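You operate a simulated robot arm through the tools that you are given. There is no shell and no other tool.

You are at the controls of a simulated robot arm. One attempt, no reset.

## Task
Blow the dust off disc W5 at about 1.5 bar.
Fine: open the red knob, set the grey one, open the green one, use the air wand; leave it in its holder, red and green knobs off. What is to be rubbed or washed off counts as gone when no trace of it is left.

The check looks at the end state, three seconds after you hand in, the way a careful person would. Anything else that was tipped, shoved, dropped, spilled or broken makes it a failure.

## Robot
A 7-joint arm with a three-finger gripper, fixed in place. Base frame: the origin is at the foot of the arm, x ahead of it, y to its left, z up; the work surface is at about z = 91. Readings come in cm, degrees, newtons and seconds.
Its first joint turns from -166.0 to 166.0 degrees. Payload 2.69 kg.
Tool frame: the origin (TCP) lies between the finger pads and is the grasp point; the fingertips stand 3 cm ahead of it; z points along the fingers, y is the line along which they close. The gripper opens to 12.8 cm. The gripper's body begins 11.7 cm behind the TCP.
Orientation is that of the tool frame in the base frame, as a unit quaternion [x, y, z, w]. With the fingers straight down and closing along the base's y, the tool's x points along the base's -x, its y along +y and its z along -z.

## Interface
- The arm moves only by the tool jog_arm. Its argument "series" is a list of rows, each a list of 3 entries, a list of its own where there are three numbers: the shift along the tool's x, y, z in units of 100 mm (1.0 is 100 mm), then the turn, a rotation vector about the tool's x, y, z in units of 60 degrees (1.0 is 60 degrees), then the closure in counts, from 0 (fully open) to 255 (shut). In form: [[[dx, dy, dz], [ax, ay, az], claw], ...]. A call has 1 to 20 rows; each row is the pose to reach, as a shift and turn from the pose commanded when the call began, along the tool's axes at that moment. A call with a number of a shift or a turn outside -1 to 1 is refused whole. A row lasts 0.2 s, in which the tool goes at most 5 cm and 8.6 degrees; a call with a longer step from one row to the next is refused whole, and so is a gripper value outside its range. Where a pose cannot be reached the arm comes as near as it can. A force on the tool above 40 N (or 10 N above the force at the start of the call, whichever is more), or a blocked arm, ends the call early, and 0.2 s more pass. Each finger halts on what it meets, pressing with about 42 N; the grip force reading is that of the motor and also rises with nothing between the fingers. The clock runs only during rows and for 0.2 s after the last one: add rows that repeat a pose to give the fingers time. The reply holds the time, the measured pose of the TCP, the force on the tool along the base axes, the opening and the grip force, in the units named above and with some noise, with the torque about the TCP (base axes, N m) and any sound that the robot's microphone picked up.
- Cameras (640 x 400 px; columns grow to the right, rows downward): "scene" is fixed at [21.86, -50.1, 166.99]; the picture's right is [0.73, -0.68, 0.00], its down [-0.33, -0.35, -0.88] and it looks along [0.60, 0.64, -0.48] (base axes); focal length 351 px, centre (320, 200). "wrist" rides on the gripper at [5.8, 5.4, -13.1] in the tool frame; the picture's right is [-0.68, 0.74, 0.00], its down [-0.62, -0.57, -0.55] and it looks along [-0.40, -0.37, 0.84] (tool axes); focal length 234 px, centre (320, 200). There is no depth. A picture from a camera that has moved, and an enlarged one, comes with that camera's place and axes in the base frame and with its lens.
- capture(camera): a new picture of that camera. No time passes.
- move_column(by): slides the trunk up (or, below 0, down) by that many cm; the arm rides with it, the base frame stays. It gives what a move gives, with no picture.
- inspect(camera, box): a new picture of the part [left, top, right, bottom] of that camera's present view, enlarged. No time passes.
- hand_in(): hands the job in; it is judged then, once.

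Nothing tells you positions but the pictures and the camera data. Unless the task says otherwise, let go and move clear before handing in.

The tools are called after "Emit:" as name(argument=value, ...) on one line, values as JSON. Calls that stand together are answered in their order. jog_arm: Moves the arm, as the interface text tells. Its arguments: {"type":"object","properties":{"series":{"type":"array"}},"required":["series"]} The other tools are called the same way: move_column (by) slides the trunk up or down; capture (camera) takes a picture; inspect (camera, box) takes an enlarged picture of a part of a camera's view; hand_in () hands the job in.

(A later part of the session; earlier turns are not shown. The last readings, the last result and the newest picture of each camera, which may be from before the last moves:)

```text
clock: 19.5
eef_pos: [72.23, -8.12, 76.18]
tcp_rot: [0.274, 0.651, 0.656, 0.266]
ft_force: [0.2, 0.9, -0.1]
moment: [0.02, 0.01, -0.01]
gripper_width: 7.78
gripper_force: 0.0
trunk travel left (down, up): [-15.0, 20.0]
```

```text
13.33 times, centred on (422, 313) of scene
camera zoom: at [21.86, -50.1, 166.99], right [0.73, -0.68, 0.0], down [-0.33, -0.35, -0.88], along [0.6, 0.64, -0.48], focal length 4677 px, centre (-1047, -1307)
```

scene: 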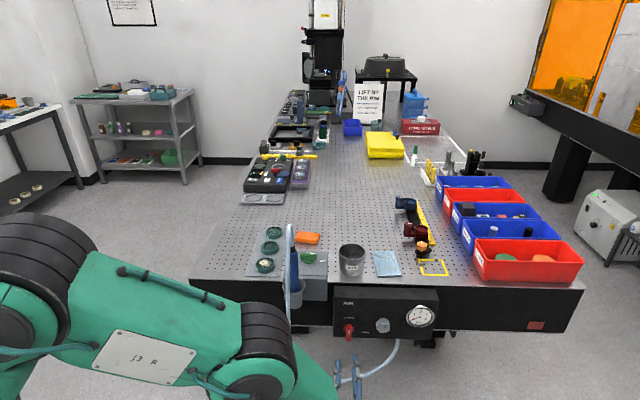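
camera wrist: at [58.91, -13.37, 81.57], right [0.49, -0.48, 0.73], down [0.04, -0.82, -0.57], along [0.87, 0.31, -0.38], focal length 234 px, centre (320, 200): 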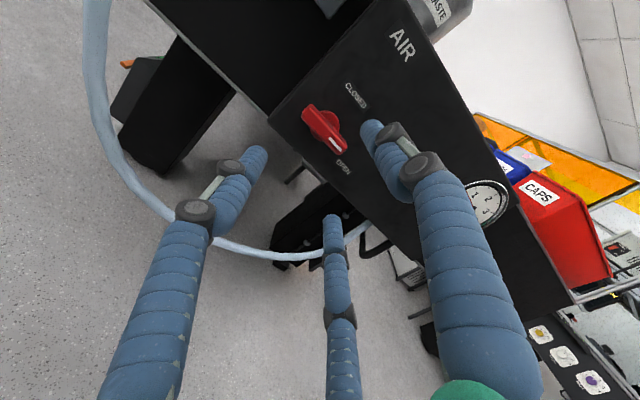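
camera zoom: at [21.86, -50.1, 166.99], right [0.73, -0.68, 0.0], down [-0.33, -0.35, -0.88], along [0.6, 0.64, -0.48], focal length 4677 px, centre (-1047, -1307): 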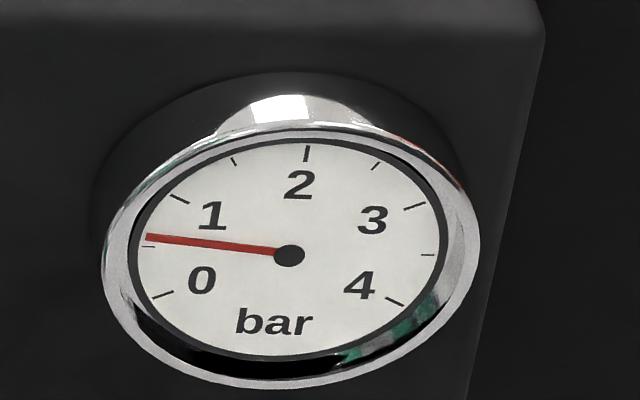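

Gauge reads about 0.6 bar. I'll move over in front of the grey knob and turn the wrist back so I have a clockwise turn available.

Emit:
jog_arm(series=[[[-0.14, 0.06, 0], [0, 0, -0.14], 110], [[-0.28, 0.12, 0], [0, 0, -0.28], 110], [[-0.42, 0.18, 0], [0, 0, -0.42], 110], [[-0.56, 0.24, 0], [0, 0, -0.56], 110], [[-0.7, 0.3, 0], [0, 0, -0.7], 110], [[-0.84, 0.36, 0], [0, 0, -0.84], 110], [[-1.0, 0.42, 0], [0, 0, -0.98], 110]])

Emit:
capture(camera="wrist")

Emit:
capture(camera="scene")

```text
clock: 21.1
eef_pos: [79.55, -15.24, 80.18]
tcp_rot: [-0.083, 0.702, 0.441, 0.554]
ft_force: [-0.2, -0.4, 0.1]
moment: [-0.01, 0.0, -0.02]
gripper_width: 7.26
gripper_force: 0.1
trunk travel left (down, up): [-15.0, 20.0]
```

```text
taken
camera wrist: at [64.88, -19.16, 77.98], right [-0.19, 0.19, 0.96], down [0.18, -0.96, 0.22], along [0.96, 0.22, 0.15], focal length 234 px, centre (320, 200)
```

wrist: 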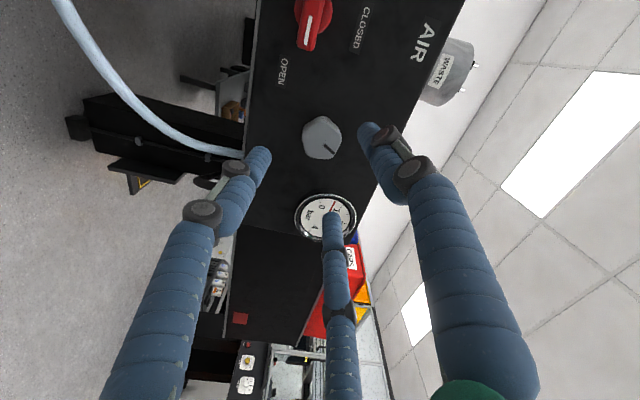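

```text
taken
```

scene: 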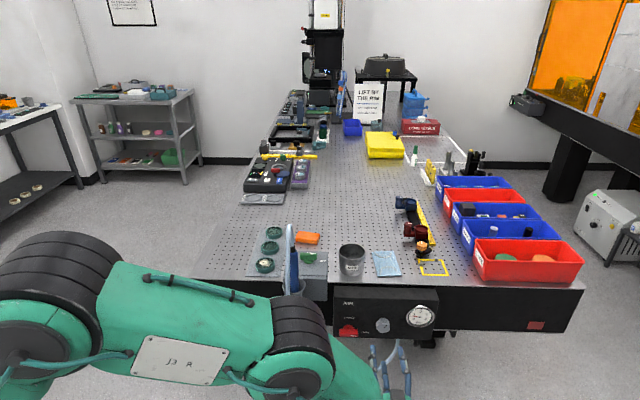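

The grey knob sits close to the tool axis (expected at pixel 320,138). Zoom to check.

Emit:
inspect(camera="wrist", box=[272, 105, 368, 165])

```text
6.67 times, centred on (320, 135) of wrist
camera zoom: at [64.88, -19.16, 77.98], right [-0.19, 0.19, 0.96], down [0.18, -0.96, 0.22], along [0.96, 0.22, 0.15], focal length 1561 px, centre (320, 633)
```

zoom: 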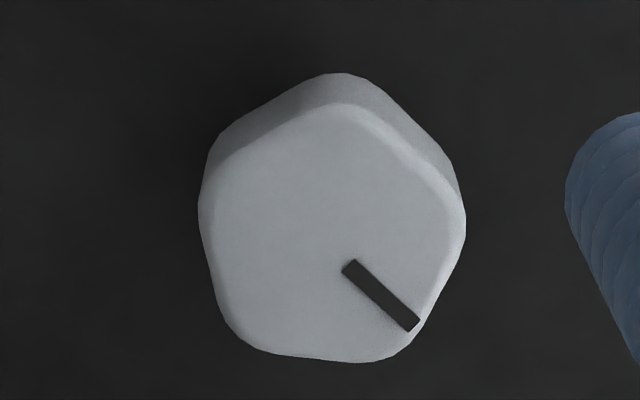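

It's a five-sided knob centred about 4–5 mm from the tool axis. I'll correct for that, rotate to a symmetric grip, and move in around it with the fingers open.

Emit:
jog_arm(series=[[[-0.01, 0, 0], [0, 0, -0.12], 110], [[-0.02, 0, 0.1], [0, 0, -0.24], 110], [[-0.03, -0.002, 0.25], [0, 0, -0.36], 110], [[-0.0388, -0.002, 0.45], [0, 0, -0.4833], 110]])

Emit:
inspect(camera="wrist", box=[272, 105, 368, 165])

```text
clock: 22.1
eef_pos: [82.68, -12.22, 80.59]
tcp_rot: [-0.255, 0.659, 0.288, 0.647]
ft_force: [0.1, -0.8, 0.8]
moment: [0.01, 0.0, 0.06]
gripper_width: 7.26
gripper_force: 0.0
trunk travel left (down, up): [-15.0, 20.0]
```

```text
6.67 times, centred on (320, 135) of wrist
camera zoom: at [69.46, -17.49, 74.87], right [-0.5, 0.49, 0.71], down [0.03, -0.81, 0.59], along [0.87, 0.32, 0.39], focal length 1561 px, centre (320, 633)
```

zoom: 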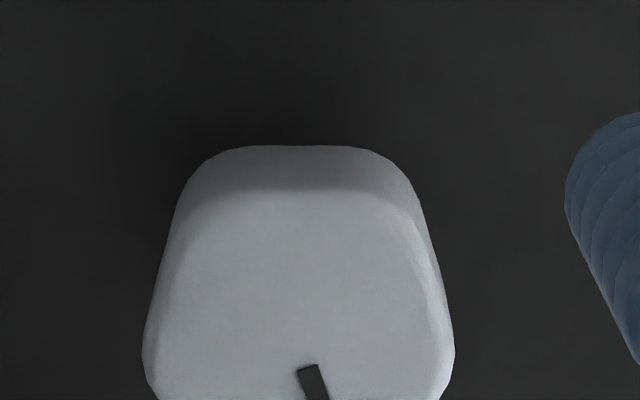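

Emit:
inspect(camera="wrist", box=[256, 110, 384, 190])

```text
5.00 times, centred on (320, 150) of wrist
camera zoom: at [69.46, -17.49, 74.87], right [-0.5, 0.49, 0.71], down [0.03, -0.81, 0.59], along [0.87, 0.32, 0.39], focal length 1171 px, centre (320, 450)
```

zoom: 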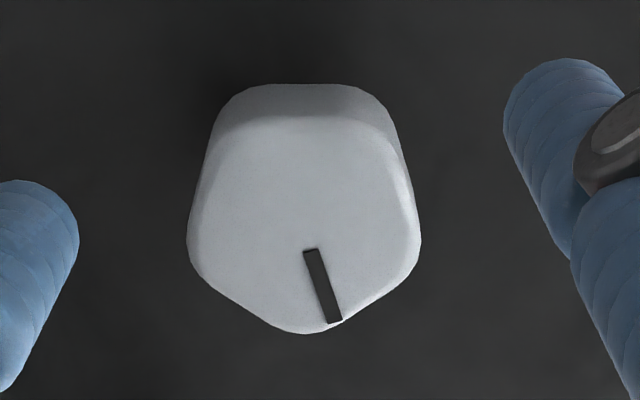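

Centre is now about 2 mm low of the axis. I correct this, advance around the knob and close.

Emit:
jog_arm(series=[[[0.02, 0.005, 0.15], [0, 0, 0], 115], [[0.02, 0.005, 0.3], [0, 0, 0], 120], [[0.02, 0.005, 0.42], [0, 0, 0], 125], [[0.02, 0.005, 0.54], [0, 0, 0], 125]])

Emit:
inspect(camera="wrist", box=[240, 110, 400, 210])

Emit:
inspect(camera="scene", box=[340, 290, 450, 365])

```text
clock: 23.1
eef_pos: [86.41, -8.53, 80.35]
tcp_rot: [-0.254, 0.659, 0.288, 0.646]
ft_force: [-0.7, -0.7, -0.2]
moment: [0.01, 0.03, 0.02]
gripper_width: 6.52
gripper_force: 0.1
trunk travel left (down, up): [-15.0, 20.0]
```

```text
4.00 times, centred on (320, 160) of wrist
camera zoom: at [73.12, -13.85, 74.64], right [-0.5, 0.49, 0.71], down [0.03, -0.81, 0.59], along [0.87, 0.32, 0.39], focal length 937 px, centre (320, 360)
```

zoom: 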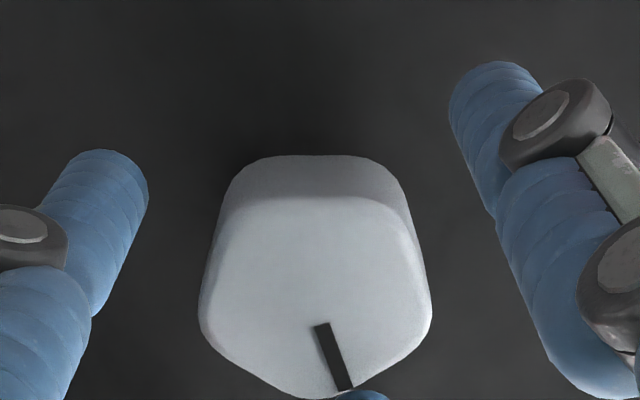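

```text
5.33 times, centred on (395, 328) of scene
camera zoom: at [21.86, -50.1, 166.99], right [0.73, -0.68, 0.0], down [-0.33, -0.35, -0.88], along [0.6, 0.64, -0.48], focal length 1871 px, centre (-80, -480)
```

zoom: 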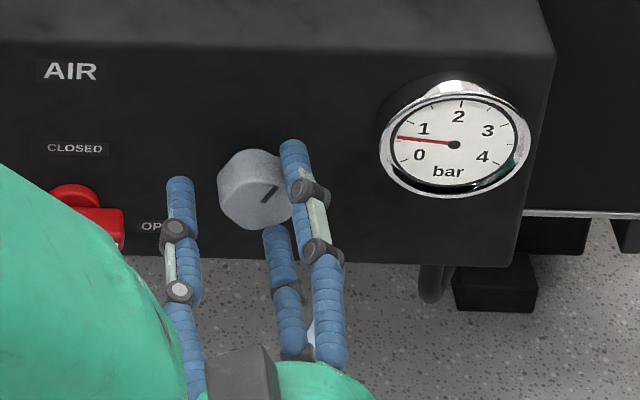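

All three fingers surround the grey knob without contact. I close on it.

Emit:
jog_arm(series=[[[0, 0, 0], [0, 0, 0], 150], [[0, 0, 0], [0, 0, 0], 170], [[0, 0, 0], [0, 0, 0], 185], [[0, 0, 0], [0, 0, 0], 195], [[0, 0, 0], [0, 0, 0], 195]])

Emit:
inspect(camera="wrist", box=[240, 110, 400, 210])

Emit:
inspect(camera="scene", box=[340, 290, 450, 365])

```text
clock: 24.3
eef_pos: [86.49, -8.59, 80.5]
tcp_rot: [-0.254, 0.658, 0.287, 0.648]
ft_force: [8.7, -6.2, 18.7]
moment: [0.37, -0.39, -0.2]
gripper_width: 4.36
gripper_force: 9.8
trunk travel left (down, up): [-15.0, 20.0]
```

```text
4.00 times, centred on (320, 160) of wrist
camera zoom: at [73.19, -13.91, 74.8], right [-0.5, 0.49, 0.71], down [0.03, -0.81, 0.59], along [0.87, 0.32, 0.39], focal length 937 px, centre (320, 360)
```

zoom: 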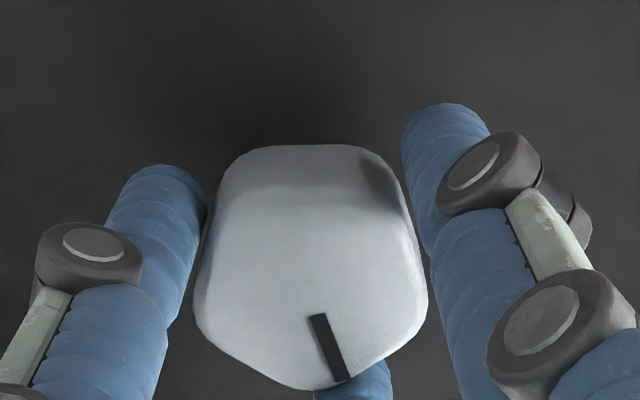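

```text
5.33 times, centred on (395, 328) of scene
camera zoom: at [21.86, -50.1, 166.99], right [0.73, -0.68, 0.0], down [-0.33, -0.35, -0.88], along [0.6, 0.64, -0.48], focal length 1871 px, centre (-80, -480)
```

zoom: 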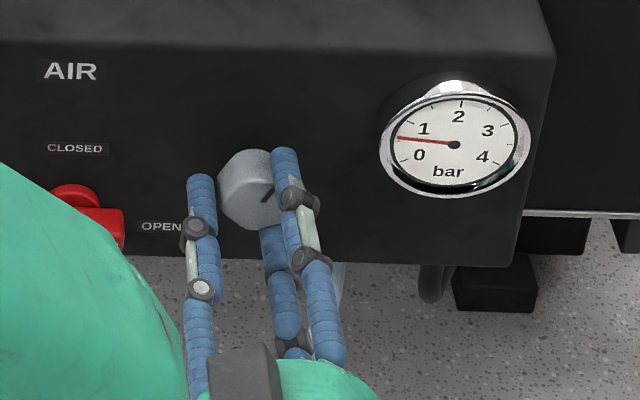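

Only the upper-right finger is pressing (tool pushed up and right), so the axis is a few mm up and right. I'll shift that way and let the fingers close further.

Emit:
jog_arm(series=[[[-0.02, -0.012, 0], [0, 0, 0], 190], [[-0.035, -0.02, 0], [0, 0, 0], 195], [[-0.035, -0.02, 0], [0, 0, 0], 195], [[-0.035, -0.02, 0], [0, 0, 0], 195]])

Emit:
inspect(camera="wrist", box=[240, 110, 400, 210])

```text
clock: 25.3
eef_pos: [86.5, -8.73, 80.49]
tcp_rot: [-0.253, 0.66, 0.289, 0.646]
ft_force: [-5.9, -7.8, 2.4]
moment: [0.05, -0.06, -0.14]
gripper_width: 4.3
gripper_force: 9.8
trunk travel left (down, up): [-15.0, 20.0]
```

```text
4.00 times, centred on (320, 160) of wrist
camera zoom: at [73.22, -13.91, 74.91], right [-0.5, 0.49, 0.71], down [0.04, -0.81, 0.59], along [0.87, 0.32, 0.38], focal length 937 px, centre (320, 360)
```

zoom: 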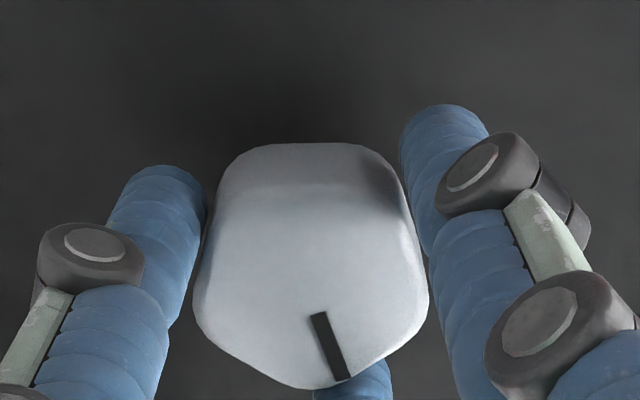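

Radial forces are balanced now, with the fingers touching the knob on all sides (4.3 cm). I'll squeeze a little more and try a small clockwise turn while watching the gauge.

Emit:
jog_arm(series=[[[0, 0, 0], [0, 0, 0], 215], [[0, 0, 0], [0, 0, 0], 215], [[0, 0, 0], [0, 0, 0.1], 215], [[0, 0, 0], [0, 0, 0.2], 215], [[0, 0, 0], [0, 0, 0.3], 215]])

Emit:
inspect(camera="wrist", box=[240, 110, 400, 210])

Emit:
inspect(camera="scene", box=[340, 290, 450, 365])

```text
clock: 26.5
eef_pos: [86.59, -8.71, 80.56]
tcp_rot: [-0.147, 0.691, 0.387, 0.592]
ft_force: [-4.4, -10.0, -6.2]
moment: [-0.21, 0.2, -0.16]
gripper_width: 4.14
gripper_force: 16.0
trunk travel left (down, up): [-15.0, 20.0]
```

```text
4.00 times, centred on (320, 160) of wrist
camera zoom: at [72.34, -12.97, 76.94], right [-0.32, 0.31, 0.9], down [0.14, -0.92, 0.37], along [0.94, 0.25, 0.25], focal length 937 px, centre (320, 360)
```

zoom: 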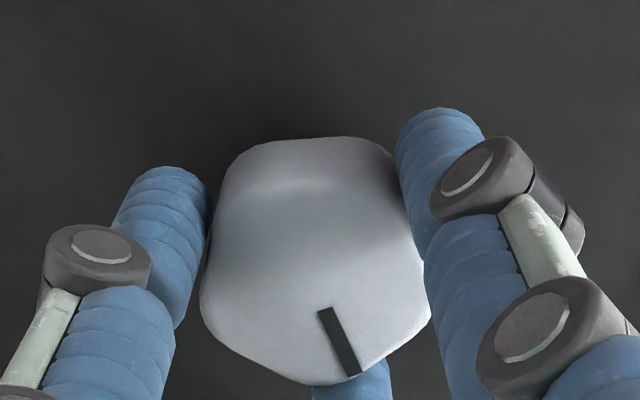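

```text
5.33 times, centred on (395, 328) of scene
camera zoom: at [21.86, -50.1, 166.99], right [0.73, -0.68, 0.0], down [-0.33, -0.35, -0.88], along [0.6, 0.64, -0.48], focal length 1871 px, centre (-80, -480)
```

zoom: 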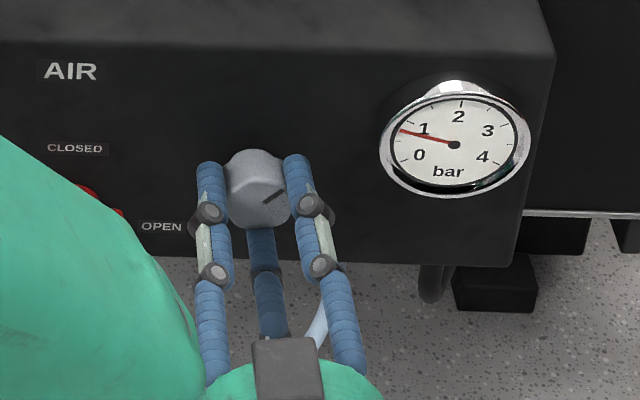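

Turning clockwise raises the pressure (now about 0.75). I continue turning.

Emit:
jog_arm(series=[[[0, 0, 0], [0, 0, 0.1], 225], [[0, 0, 0], [0, 0, 0.2], 225], [[0, 0, 0], [0, 0, 0.3], 225], [[0, 0, 0], [0, 0, 0.4], 225], [[0, 0, 0], [0, 0, 0.5], 225], [[0, 0, 0], [0, 0, 0.6], 225], [[0, 0, 0], [0, 0, 0.7], 225]])

Emit:
inspect(camera="wrist", box=[240, 110, 400, 210])

Emit:
inspect(camera="scene", box=[340, 290, 450, 365])

```text
clock: 28.1
eef_pos: [86.65, -8.71, 80.53]
tcp_rot: [0.111, 0.699, 0.572, 0.415]
ft_force: [-7.5, -17.3, -17.8]
moment: [-0.54, 0.53, -0.26]
gripper_width: 4.08
gripper_force: 19.3
trunk travel left (down, up): [-15.0, 20.0]
```

```text
4.00 times, centred on (320, 160) of wrist
camera zoom: at [72.01, -12.58, 82.65], right [0.19, -0.19, 0.96], down [0.18, -0.96, -0.23], along [0.96, 0.22, -0.15], focal length 937 px, centre (320, 360)
```

zoom: 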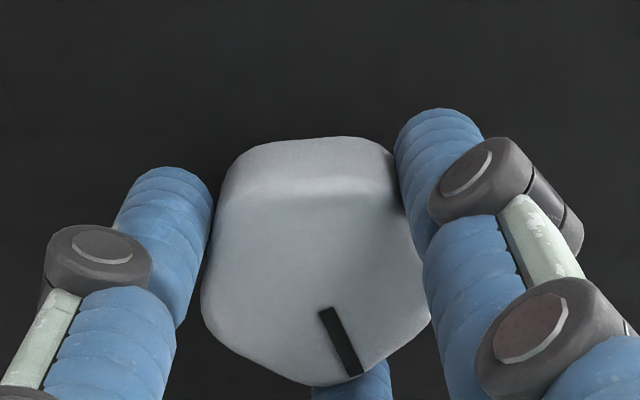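

```text
5.33 times, centred on (395, 328) of scene
camera zoom: at [21.86, -50.1, 166.99], right [0.73, -0.68, 0.0], down [-0.33, -0.35, -0.88], along [0.6, 0.64, -0.48], focal length 1871 px, centre (-80, -480)
```

zoom: 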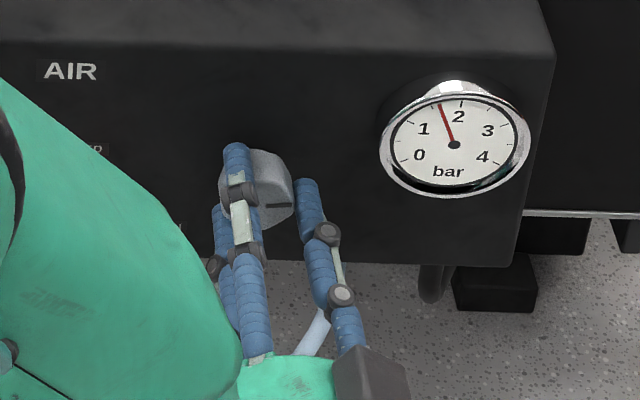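

The gauge has moved past; let me read it precisely.

Emit:
inspect(camera="scene", box=[400, 298, 445, 328])

```text
13.33 times, centred on (422, 313) of scene
camera zoom: at [21.86, -50.1, 166.99], right [0.73, -0.68, 0.0], down [-0.33, -0.35, -0.88], along [0.6, 0.64, -0.48], focal length 4677 px, centre (-1047, -1307)
```

zoom: 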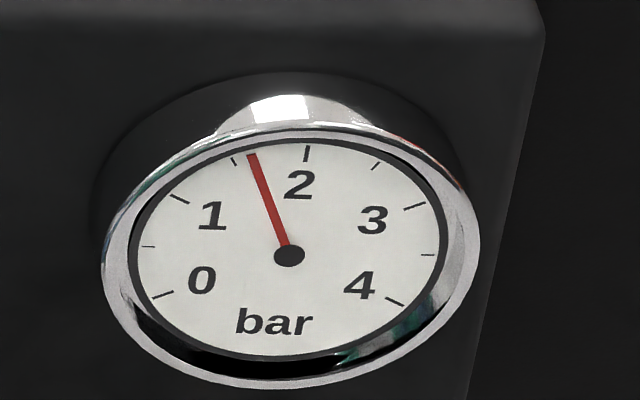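

Reads about 1.64 bar, slightly high. I'll turn back a few degrees and read again.

Emit:
jog_arm(series=[[[0, 0, 0], [0, 0, -0.06], 225], [[0, 0, 0], [0, 0, -0.12], 225], [[0, 0, 0], [0, 0, -0.12], 225]])

Emit:
inspect(camera="scene", box=[400, 298, 445, 328])

```text
clock: 28.9
eef_pos: [86.72, -8.61, 80.63]
tcp_rot: [0.067, 0.704, 0.544, 0.451]
ft_force: [-6.4, -21.3, -22.6]
moment: [-0.67, 0.66, -0.57]
gripper_width: 4.1
gripper_force: 19.3
trunk travel left (down, up): [-15.0, 20.0]
```

```text
13.33 times, centred on (422, 313) of scene
camera zoom: at [21.86, -50.1, 166.99], right [0.73, -0.68, 0.0], down [-0.33, -0.35, -0.88], along [0.6, 0.64, -0.48], focal length 4677 px, centre (-1047, -1307)
```

zoom: 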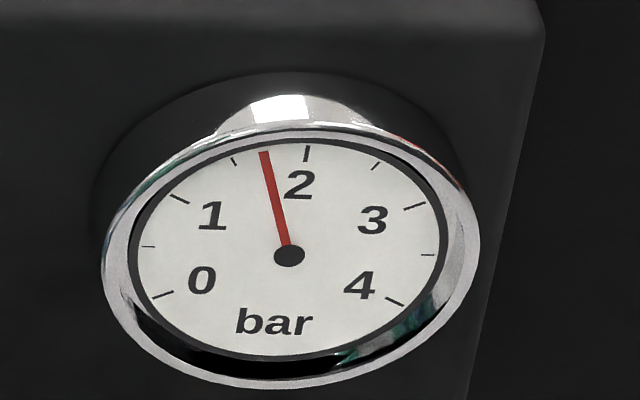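

The needle lags, so I'll hold still for two seconds to let it settle and read again.

Emit:
jog_arm(series=[[[0, 0, 0], [0, 0, 0], 225], [[0, 0, 0], [0, 0, 0], 225], [[0, 0, 0], [0, 0, 0], 225], [[0, 0, 0], [0, 0, 0], 225], [[0, 0, 0], [0, 0, 0], 225], [[0, 0, 0], [0, 0, 0], 225], [[0, 0, 0], [0, 0, 0], 225], [[0, 0, 0], [0, 0, 0], 225], [[0, 0, 0], [0, 0, 0], 225], [[0, 0, 0], [0, 0, 0], 225]])

Emit:
inspect(camera="scene", box=[400, 298, 445, 328])

Emit:
inspect(camera="wrist", box=[240, 110, 400, 210])

```text
clock: 31.1
eef_pos: [86.66, -8.71, 80.58]
tcp_rot: [0.066, 0.704, 0.546, 0.45]
ft_force: [-3.7, -17.0, -24.4]
moment: [-0.6, 0.66, -0.37]
gripper_width: 4.09
gripper_force: 19.6
trunk travel left (down, up): [-15.0, 20.0]
```

```text
13.33 times, centred on (422, 313) of scene
camera zoom: at [21.86, -50.1, 166.99], right [0.73, -0.68, 0.0], down [-0.33, -0.35, -0.88], along [0.6, 0.64, -0.48], focal length 4677 px, centre (-1047, -1307)
```

zoom: 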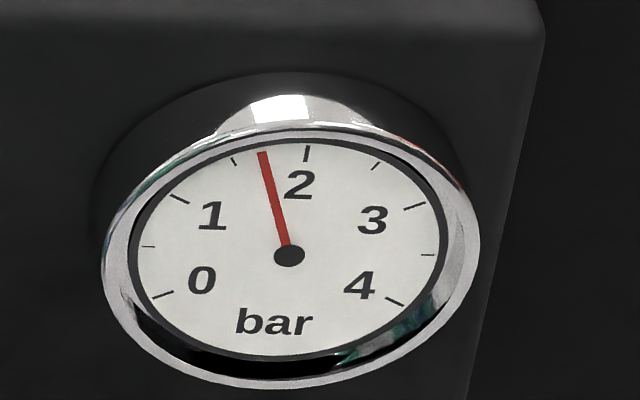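

```text
4.00 times, centred on (320, 160) of wrist
camera zoom: at [71.88, -12.42, 81.67], right [0.1, -0.1, 0.99], down [0.2, -0.97, -0.12], along [0.97, 0.21, -0.08], focal length 937 px, centre (320, 360)
```

zoom: 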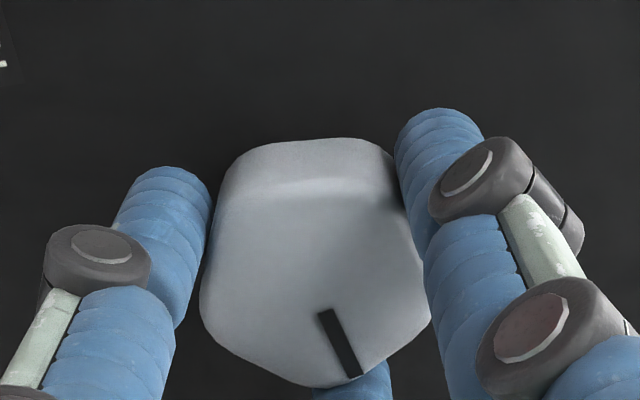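

Settled at about 1.71 bar. At roughly 42° per bar, I turn back another 9° and let it settle.

Emit:
jog_arm(series=[[[0, 0, 0], [0, 0, -0.075], 225], [[0, 0, 0], [0, 0, -0.15], 225], [[0, 0, 0], [0, 0, -0.15], 225], [[0, 0, 0], [0, 0, -0.15], 225], [[0, 0, 0], [0, 0, -0.15], 225], [[0, 0, 0], [0, 0, -0.15], 225], [[0, 0, 0], [0, 0, -0.15], 225], [[0, 0, 0], [0, 0, -0.15], 225], [[0, 0, 0], [0, 0, -0.15], 225], [[0, 0, 0], [0, 0, -0.15], 225], [[0, 0, 0], [0, 0, -0.15], 225]])

Emit:
inspect(camera="scene", box=[400, 298, 445, 328])

```text
clock: 33.5
eef_pos: [86.72, -8.64, 80.47]
tcp_rot: [0.009, 0.707, 0.507, 0.492]
ft_force: [2.1, 7.4, -19.4]
moment: [-0.31, 0.28, 0.11]
gripper_width: 4.1
gripper_force: 19.3
trunk travel left (down, up): [-15.0, 20.0]
```

```text
13.33 times, centred on (422, 313) of scene
camera zoom: at [21.86, -50.1, 166.99], right [0.73, -0.68, 0.0], down [-0.33, -0.35, -0.88], along [0.6, 0.64, -0.48], focal length 4677 px, centre (-1047, -1307)
```

zoom: 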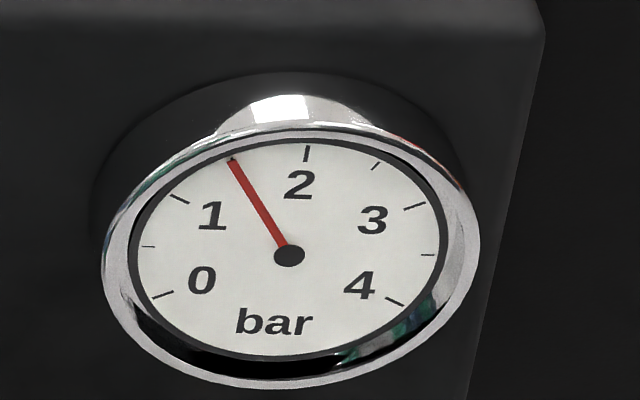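

The needle sits on the 1.5 mark. I release the knob and back straight out, then re-read the gauge.

Emit:
jog_arm(series=[[[0, 0, 0], [0, 0, 0], 180], [[0, 0, 0], [0, 0, 0], 150], [[0, 0, 0], [0, 0, 0], 120], [[0, 0, 0], [0, 0, 0], 110], [[0, 0, -0.2], [0, 0, 0], 110], [[0, 0, -0.5], [0, 0, 0], 110], [[0, 0, -0.75], [0, 0, 0], 110], [[0, 0, -1.0], [0, 0, 0], 110]])

Emit:
inspect(camera="scene", box=[400, 298, 445, 328])

Emit:
inspect(camera="scene", box=[320, 290, 440, 365])

```text
clock: 35.3
eef_pos: [79.56, -15.39, 80.49]
tcp_rot: [0.01, 0.707, 0.508, 0.492]
ft_force: [0.9, -0.5, -0.3]
moment: [0.02, -0.01, -0.03]
gripper_width: 7.3
gripper_force: 0.1
trunk travel left (down, up): [-15.0, 20.0]
```

```text
13.33 times, centred on (422, 313) of scene
camera zoom: at [21.86, -50.1, 166.99], right [0.73, -0.68, 0.0], down [-0.33, -0.35, -0.88], along [0.6, 0.64, -0.48], focal length 4677 px, centre (-1047, -1307)
```

zoom: 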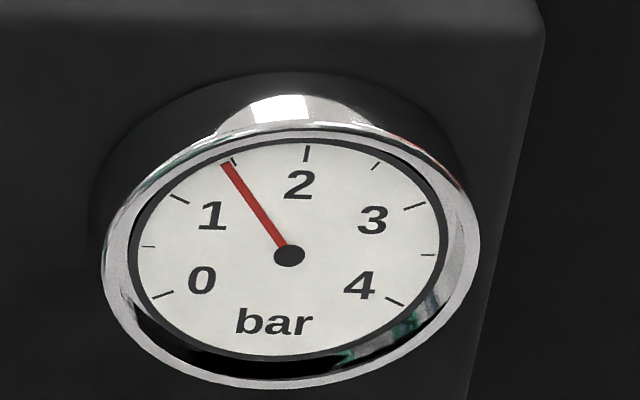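

```text
5.33 times, centred on (380, 328) of scene
camera zoom: at [21.86, -50.1, 166.99], right [0.73, -0.68, 0.0], down [-0.33, -0.35, -0.88], along [0.6, 0.64, -0.48], focal length 1871 px, centre (0, -480)
```

zoom: 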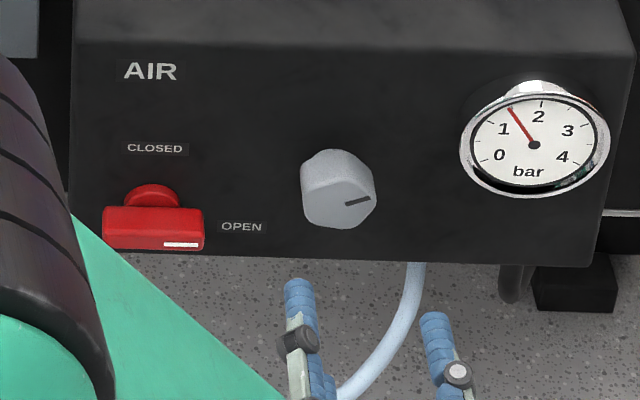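

Pressure settled at about 1.45 bar – good. Next is the green knob on top of the valve box at about (a 43, b 72, z 96); I'll rise away from the panel and turn the tool downward, keeping clear of the hose.

Emit:
jog_arm(series=[[[-0.1, 0.11, -0.1], [0, 0, 0.1167], 110], [[-0.2, 0.22, -0.2], [0, 0, 0.2333], 110], [[-0.3, 0.34, -0.25], [0, 0, 0.35], 110], [[-0.4, 0.45, -0.25], [0, 0, 0.4667], 110], [[-0.5, 0.55, -0.25], [0, 0, 0.5833], 110], [[-0.6, 0.66, -0.25], [0, 0, 0.7], 110]])

Emit:
jog_arm(series=[[[0, 0.25, 0], [0.12, 0, 0], 110], [[0, 0.5, 0], [0.24, 0, 0], 110], [[0, 0.75, 0], [0.36, 0, 0], 110], [[0, 1.0, 0], [0.48, 0, 0], 110], [[0, 1.0, 0], [0.6, 0, 0], 110], [[0, 1.0, 0], [0.75, 0, 0], 110]])

```text
clock: 36.7
eef_pos: [77.81, -17.43, 89.5]
tcp_rot: [0.264, 0.656, 0.651, 0.277]
ft_force: [-0.2, -0.3, -0.3]
moment: [0.05, -0.02, -0.01]
gripper_width: 7.27
gripper_force: 0.0
trunk travel left (down, up): [-15.0, 20.0]
```

```text
refused: row 6 steps farther than a row can; nothing moved
```

Emit:
jog_arm(series=[[[0, 0.25, 0], [0.125, 0, 0], 110], [[0, 0.5, 0], [0.25, 0, 0], 110], [[0, 0.75, 0], [0.375, 0, 0], 110], [[0, 1.0, 0], [0.5, 0, 0], 110], [[0, 1.0, 0], [0.625, 0, 0], 110], [[0, 1.0, 0], [0.75, 0, 0], 110]])

```text
clock: 38.1
eef_pos: [77.5, -17.11, 99.46]
tcp_rot: [0.348, 0.855, 0.35, 0.156]
ft_force: [-0.6, -0.1, 0.5]
moment: [0.02, -0.03, 0.05]
gripper_width: 7.25
gripper_force: 0.1
trunk travel left (down, up): [-15.0, 20.0]
```

Emit:
jog_arm(series=[[[0, 0.25, -0.25], [0.125, 0, 0], 110], [[0, 0.5, -0.5], [0.25, 0, 0], 110], [[0, 0.75, -0.75], [0.375, 0, 0], 110], [[0, 1.0, -1.0], [0.5, 0, 0], 110], [[0, 1.0, -1.0], [0.625, 0, 0], 110], [[0, 1.0, -1.0], [0.75, 0, 0], 110]])

Emit:
capture(camera="wrist")

Emit:
capture(camera="scene")

```text
clock: 39.5
eef_pos: [77.31, -17.1, 113.66]
tcp_rot: [0.382, 0.924, -0.004, 0.011]
ft_force: [0.4, -0.6, 0.1]
moment: [-0.01, 0.0, 0.0]
gripper_width: 7.31
gripper_force: 0.1
trunk travel left (down, up): [-15.0, 20.0]
```

```text
taken
camera wrist: at [76.69, -9.03, 126.63], right [1.0, 0.04, 0.02], down [0.03, -0.83, 0.56], along [0.04, -0.56, -0.83], focal length 234 px, centre (320, 200)
```

wrist: 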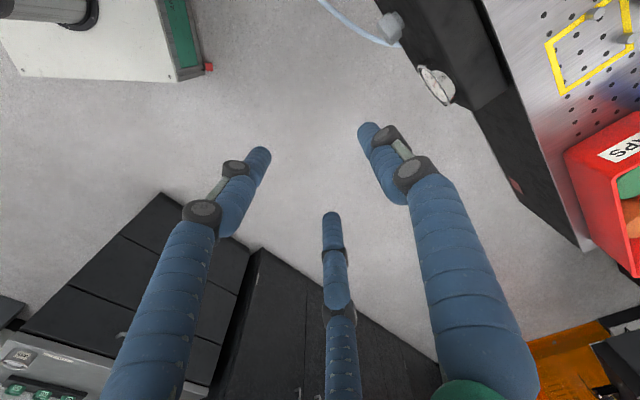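

```text
taken
```

scene: 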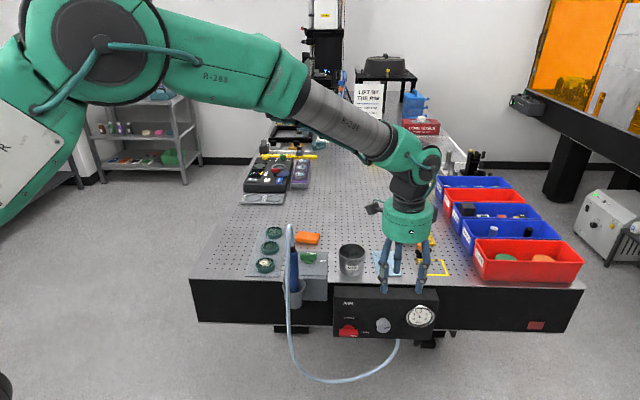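

Tool points down, clear of everything. I'll move back over the table at this height, then left towards the green knob, correcting a small tilt.

Emit:
jog_arm(series=[[[0, 0.3, 0], [0, 0.011, 0], 110], [[0, 0.65, 0], [0, 0.022, 0], 110], [[0, 1.0, 0], [0, 0.022, 0], 110]])

Emit:
jog_arm(series=[[[0, 0.3, 0], [0, 0, 0], 110], [[0, 0.65, 0], [0, 0, 0], 110], [[0, 1.0, 0], [0, 0, 0], 110]])

Emit:
jog_arm(series=[[[0.3, 0.3, 0], [0, 0, 0], 110], [[0.65, 0.65, 0], [0, 0, 0], 110], [[1.0, 1.0, 0], [0, 0, 0], 110]])

Emit:
capture(camera="wrist")

Emit:
capture(camera="scene")

```text
clock: 40.3
eef_pos: [84.45, -9.83, 113.64]
tcp_rot: [0.382, 0.924, 0.0, 0.0]
ft_force: [-0.9, 0.2, -0.7]
moment: [-0.03, -0.03, -0.03]
gripper_width: 7.27
gripper_force: 0.0
trunk travel left (down, up): [-15.0, 20.0]
```

```text
clock: 41.1
eef_pos: [91.33, -2.81, 113.79]
tcp_rot: [0.382, 0.924, 0.001, 0.0]
ft_force: [1.4, 0.0, -0.1]
moment: [-0.03, 0.01, -0.01]
gripper_width: 7.29
gripper_force: 0.0
trunk travel left (down, up): [-15.0, 20.0]
```

```text
clock: 41.9
eef_pos: [91.5, 11.79, 113.86]
tcp_rot: [0.382, 0.924, 0.001, 0.0]
ft_force: [0.7, 0.1, 0.3]
moment: [-0.01, -0.03, -0.01]
gripper_width: 7.29
gripper_force: 0.1
trunk travel left (down, up): [-15.0, 20.0]
```

```text
taken
camera wrist: at [90.98, 19.7, 126.92], right [1.0, 0.04, 0.0], down [0.04, -0.84, 0.55], along [0.03, -0.55, -0.84], focal length 234 px, centre (320, 200)
```

wrist: 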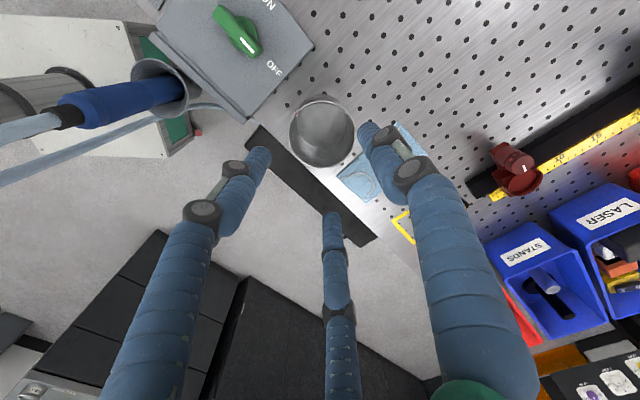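

```text
taken
```

scene: 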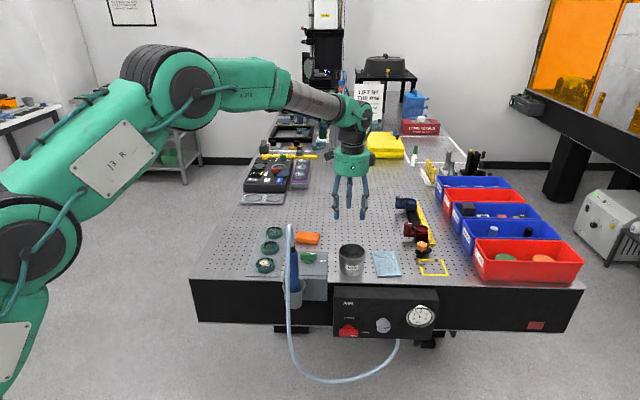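

Good view of the green knob, wand cup and can. Zooming in to place the green knob.

Emit:
inspect(camera="wrist", box=[150, 0, 330, 112])

Emit:
inspect(camera="scene", box=[280, 235, 340, 275])

```text
3.56 times, centred on (240, 56) of wrist
camera zoom: at [90.98, 19.7, 126.92], right [1.0, 0.04, 0.0], down [0.04, -0.84, 0.55], along [0.03, -0.55, -0.84], focal length 833 px, centre (604, 712)
```

zoom: 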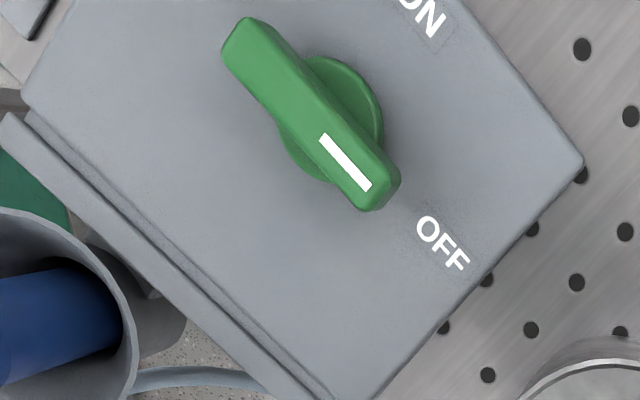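

```text
10.00 times, centred on (310, 255) of scene
camera zoom: at [21.86, -50.1, 166.99], right [0.73, -0.68, 0.0], down [-0.33, -0.35, -0.88], along [0.6, 0.64, -0.48], focal length 3508 px, centre (420, -350)
```

zoom: 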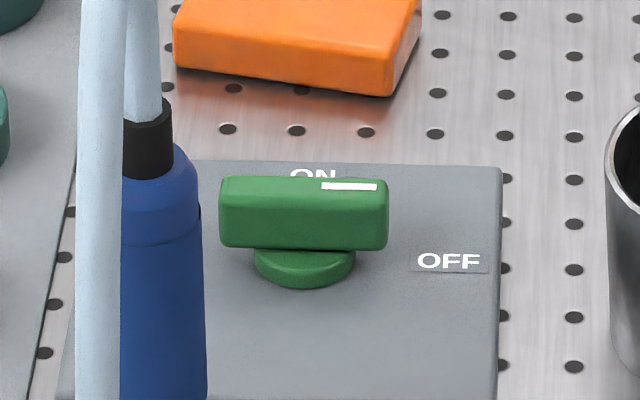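

Green bar top is at about (a 43.6, b 72.5, z 96.2), lying left–right with its mark at OFF. I'll move over it and look again before descending.

Emit:
jog_arm(series=[[[0.3, -0.03, 0], [0, 0, 0], 130], [[0.6, -0.06, 0], [0, 0, 0], 140], [[0.9, -0.1, 0], [0, 0, 0], 140]])

Emit:
jog_arm(series=[[[0.2, 0, 0.2], [0, 0, 0], 140], [[0.376, 0, 0.5], [0, 0, 0], 140], [[0.376, 0, 0.85], [0, 0, 0], 140]])

Emit:
capture(camera="wrist")

Emit:
capture(camera="scene")

```text
clock: 42.7
eef_pos: [84.29, 16.96, 113.69]
tcp_rot: [0.382, 0.924, 0.001, 0.0]
ft_force: [1.2, -0.3, 0.0]
moment: [-0.08, 0.02, 0.03]
gripper_width: 5.79
gripper_force: 0.1
trunk travel left (down, up): [-15.0, 20.0]
```

```text
clock: 43.5
eef_pos: [81.75, 19.73, 105.18]
tcp_rot: [0.381, 0.924, 0.0, 0.0]
ft_force: [0.6, 0.8, 0.2]
moment: [-0.01, 0.02, 0.0]
gripper_width: 5.77
gripper_force: 0.0
trunk travel left (down, up): [-15.0, 20.0]
```

```text
taken
camera wrist: at [81.26, 27.57, 118.24], right [1.0, 0.04, 0.0], down [0.04, -0.84, 0.55], along [0.03, -0.55, -0.84], focal length 234 px, centre (320, 200)
```

wrist: 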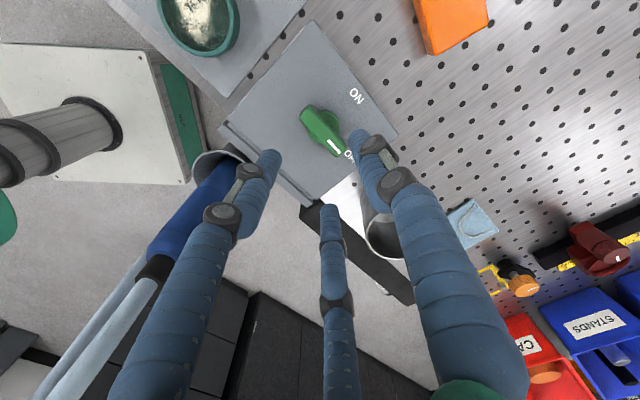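

```text
taken
```

scene: 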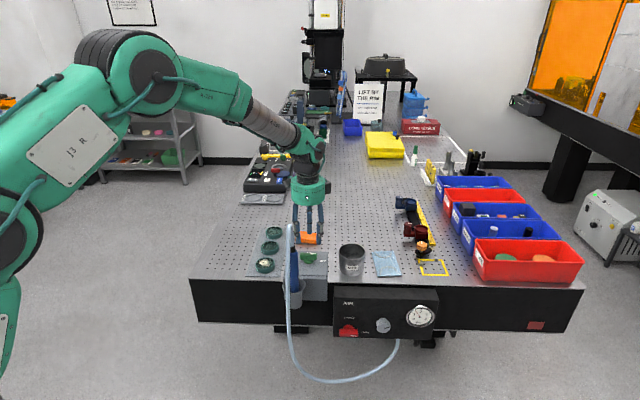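

Emit:
inspect(camera="wrist", box=[240, 80, 400, 180])

Emit:
inspect(camera="scene", box=[270, 190, 350, 290])

```text
4.00 times, centred on (320, 130) of wrist
camera zoom: at [81.26, 27.57, 118.24], right [1.0, 0.04, 0.0], down [0.04, -0.84, 0.55], along [0.03, -0.55, -0.84], focal length 937 px, centre (320, 480)
```

zoom: 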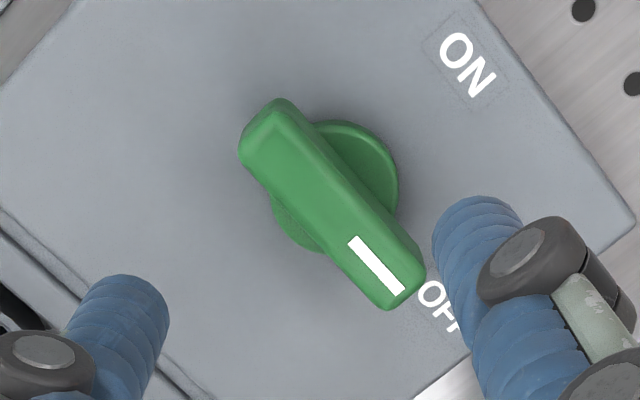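

```text
4.00 times, centred on (310, 240) of scene
camera zoom: at [21.86, -50.1, 166.99], right [0.73, -0.68, 0.0], down [-0.33, -0.35, -0.88], along [0.6, 0.64, -0.48], focal length 1403 px, centre (360, 40)
```

zoom: 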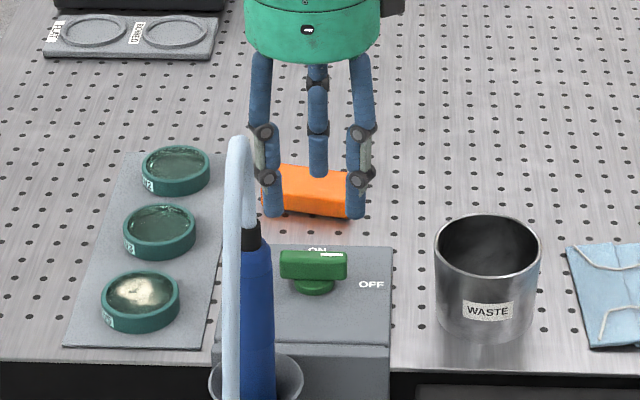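

The bar is about 4 mm left and slightly behind where the tool is; I correct and descend with the fingers open around it.

Emit:
jog_arm(series=[[[0.041, 0.029, 0.1], [0, 0, 0], 140], [[0.041, 0.029, 0.35], [0, 0, 0], 140], [[0.041, 0.029, 0.55], [0, 0, 0], 140], [[0.041, 0.029, 0.7], [0, 0, 0], 140], [[0.041, 0.029, 0.79], [0, 0, 0], 140]])

Emit:
inspect(camera="wrist", box=[240, 100, 400, 200])

Emit:
inspect(camera="scene", box=[280, 225, 340, 275])

```text
clock: 44.7
eef_pos: [81.58, 20.21, 97.16]
tcp_rot: [0.382, 0.924, 0.001, 0.001]
ft_force: [-0.1, 0.2, -0.4]
moment: [0.02, 0.0, -0.01]
gripper_width: 5.76
gripper_force: 0.0
trunk travel left (down, up): [-15.0, 20.0]
```

```text
4.00 times, centred on (320, 150) of wrist
camera zoom: at [81.22, 28.05, 110.36], right [1.0, 0.04, 0.0], down [0.04, -0.84, 0.55], along [0.03, -0.55, -0.84], focal length 937 px, centre (320, 400)
```

zoom: 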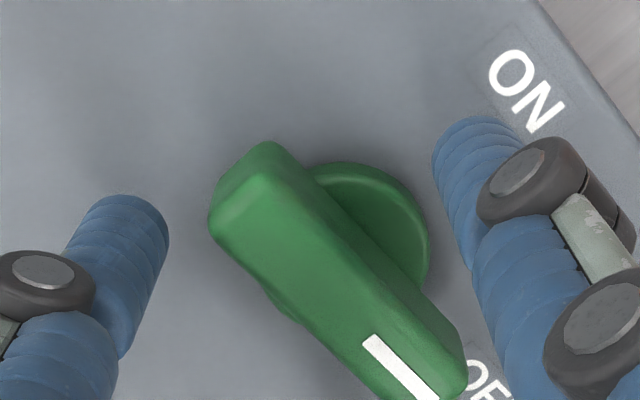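

```text
8.00 times, centred on (310, 250) of scene
camera zoom: at [21.86, -50.1, 166.99], right [0.73, -0.68, 0.0], down [-0.33, -0.35, -0.88], along [0.6, 0.64, -0.48], focal length 2806 px, centre (400, -200)
```

zoom: 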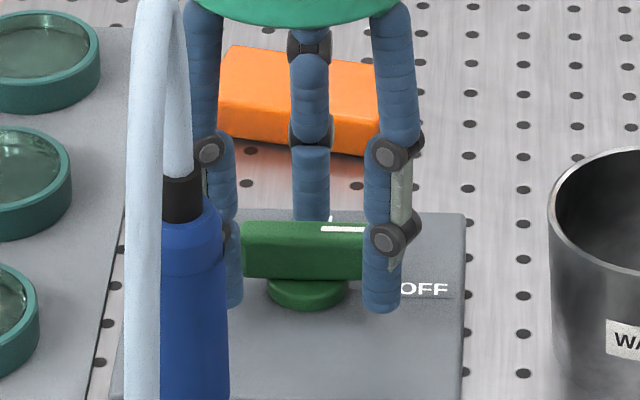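

Fingers straddle the bar with no contact. I close lightly.

Emit:
jog_arm(series=[[[0, 0, 0], [0, 0, 0], 170], [[0, 0, 0], [0, 0, 0], 190], [[0, 0, 0], [0, 0, 0], 202], [[0, 0, 0], [0, 0, 0], 206], [[0, 0, 0], [0, 0, 0], 206]])

Emit:
inspect(camera="wrist", box=[240, 100, 400, 200])

```text
clock: 45.9
eef_pos: [81.68, 20.17, 97.33]
tcp_rot: [0.382, 0.924, 0.001, 0.0]
ft_force: [1.1, 1.3, -0.4]
moment: [0.02, -0.06, 0.0]
gripper_width: 2.55
gripper_force: 45.0
trunk travel left (down, up): [-15.0, 20.0]
```

```text
4.00 times, centred on (320, 150) of wrist
camera zoom: at [81.23, 28.07, 110.37], right [1.0, 0.04, 0.0], down [0.04, -0.84, 0.55], along [0.03, -0.55, -0.84], focal length 937 px, centre (320, 400)
```

zoom: 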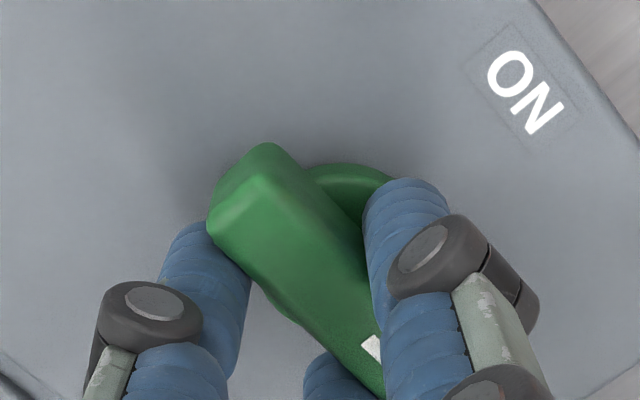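

Balanced grip, no side force. I turn it counter-clockwise (seen from above) from OFF towards ON.

Emit:
jog_arm(series=[[[0, 0, 0], [0, 0, 0], 200], [[-0.0064, 0.0004, 0], [0, 0, -0.1225], 200], [[-0.0127, 0.0016, 0], [0, 0, -0.245], 200], [[-0.0188, 0.0037, 0], [0, 0, -0.3675], 200], [[-0.0245, 0.0064, 0], [0, 0, -0.49], 200], [[-0.0299, 0.0099, 0], [0, 0, -0.6125], 200], [[-0.0348, 0.0141, 0], [0, 0, -0.735], 200], [[-0.0391, 0.0188, 0], [0, 0, -0.8575], 200], [[-0.0428, 0.0241, 0], [0, 0, -0.98], 200]])

Emit:
inspect(camera="scene", box=[280, 225, 340, 275])

```text
clock: 47.9
eef_pos: [82.03, 19.88, 97.27]
tcp_rot: [-0.122, 0.993, 0.0, 0.001]
ft_force: [0.3, 1.3, -0.3]
moment: [0.04, -0.03, -0.03]
gripper_width: 2.89
gripper_force: 0.9
trunk travel left (down, up): [-15.0, 20.0]
```

```text
8.00 times, centred on (310, 250) of scene
camera zoom: at [21.86, -50.1, 166.99], right [0.73, -0.68, 0.0], down [-0.33, -0.35, -0.88], along [0.6, 0.64, -0.48], focal length 2806 px, centre (400, -200)
```

zoom: 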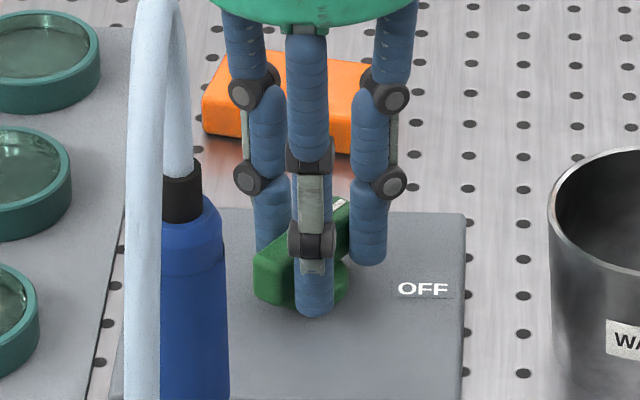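

It's turning freely; about two thirds there. Finishing the turn.

Emit:
jog_arm(series=[[[-0.007, 0.0005, 0], [0, 0, -0.1333], 200], [[-0.0138, 0.0019, 0], [0, 0, -0.2667], 200], [[-0.0203, 0.0043, 0], [0, 0, -0.4], 200], [[-0.0265, 0.0076, 0], [0, 0, -0.5333], 200], [[-0.0265, 0.0076, 0], [0, 0, -0.5333], 200]])

Emit:
inspect(camera="scene", box=[280, 225, 340, 275])

Emit:
inspect(camera="wrist", box=[240, 80, 400, 180])

Emit:
inspect(camera="scene", box=[400, 298, 445, 328])

```text
clock: 49.1
eef_pos: [82.39, 20.0, 97.3]
tcp_rot: [-0.39, 0.921, 0.001, 0.001]
ft_force: [1.4, -3.1, -0.5]
moment: [-0.1, -0.05, -0.05]
gripper_width: 2.79
gripper_force: 0.7
trunk travel left (down, up): [-15.0, 20.0]
```

```text
8.00 times, centred on (310, 250) of scene
camera zoom: at [21.86, -50.1, 166.99], right [0.73, -0.68, 0.0], down [-0.33, -0.35, -0.88], along [0.6, 0.64, -0.48], focal length 2806 px, centre (400, -200)
```

zoom: 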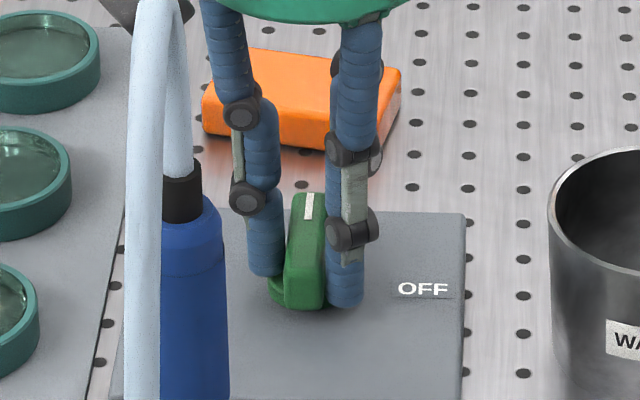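

```text
4.00 times, centred on (320, 130) of wrist
camera zoom: at [74.34, 19.55, 110.28], right [-0.06, 1.0, 0.0], down [0.83, 0.05, 0.55], along [0.55, 0.03, -0.84], focal length 937 px, centre (320, 480)
```

zoom: 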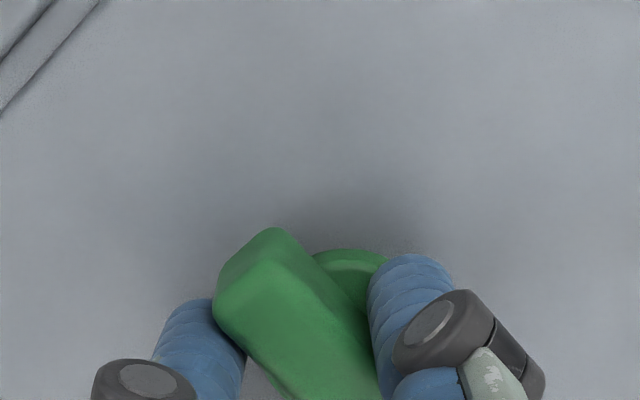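

```text
13.33 times, centred on (422, 313) of scene
camera zoom: at [21.86, -50.1, 166.99], right [0.73, -0.68, 0.0], down [-0.33, -0.35, -0.88], along [0.6, 0.64, -0.48], focal length 4677 px, centre (-1047, -1307)
```

zoom: 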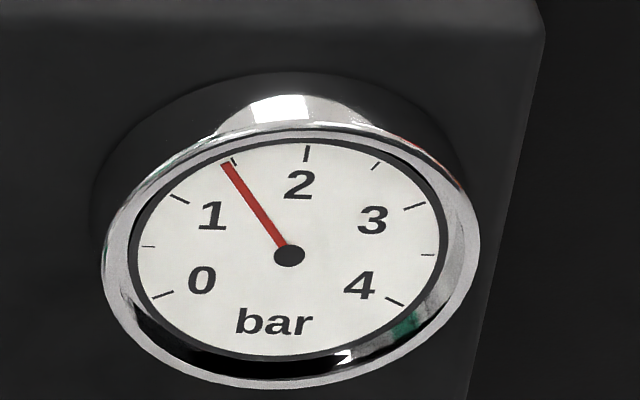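

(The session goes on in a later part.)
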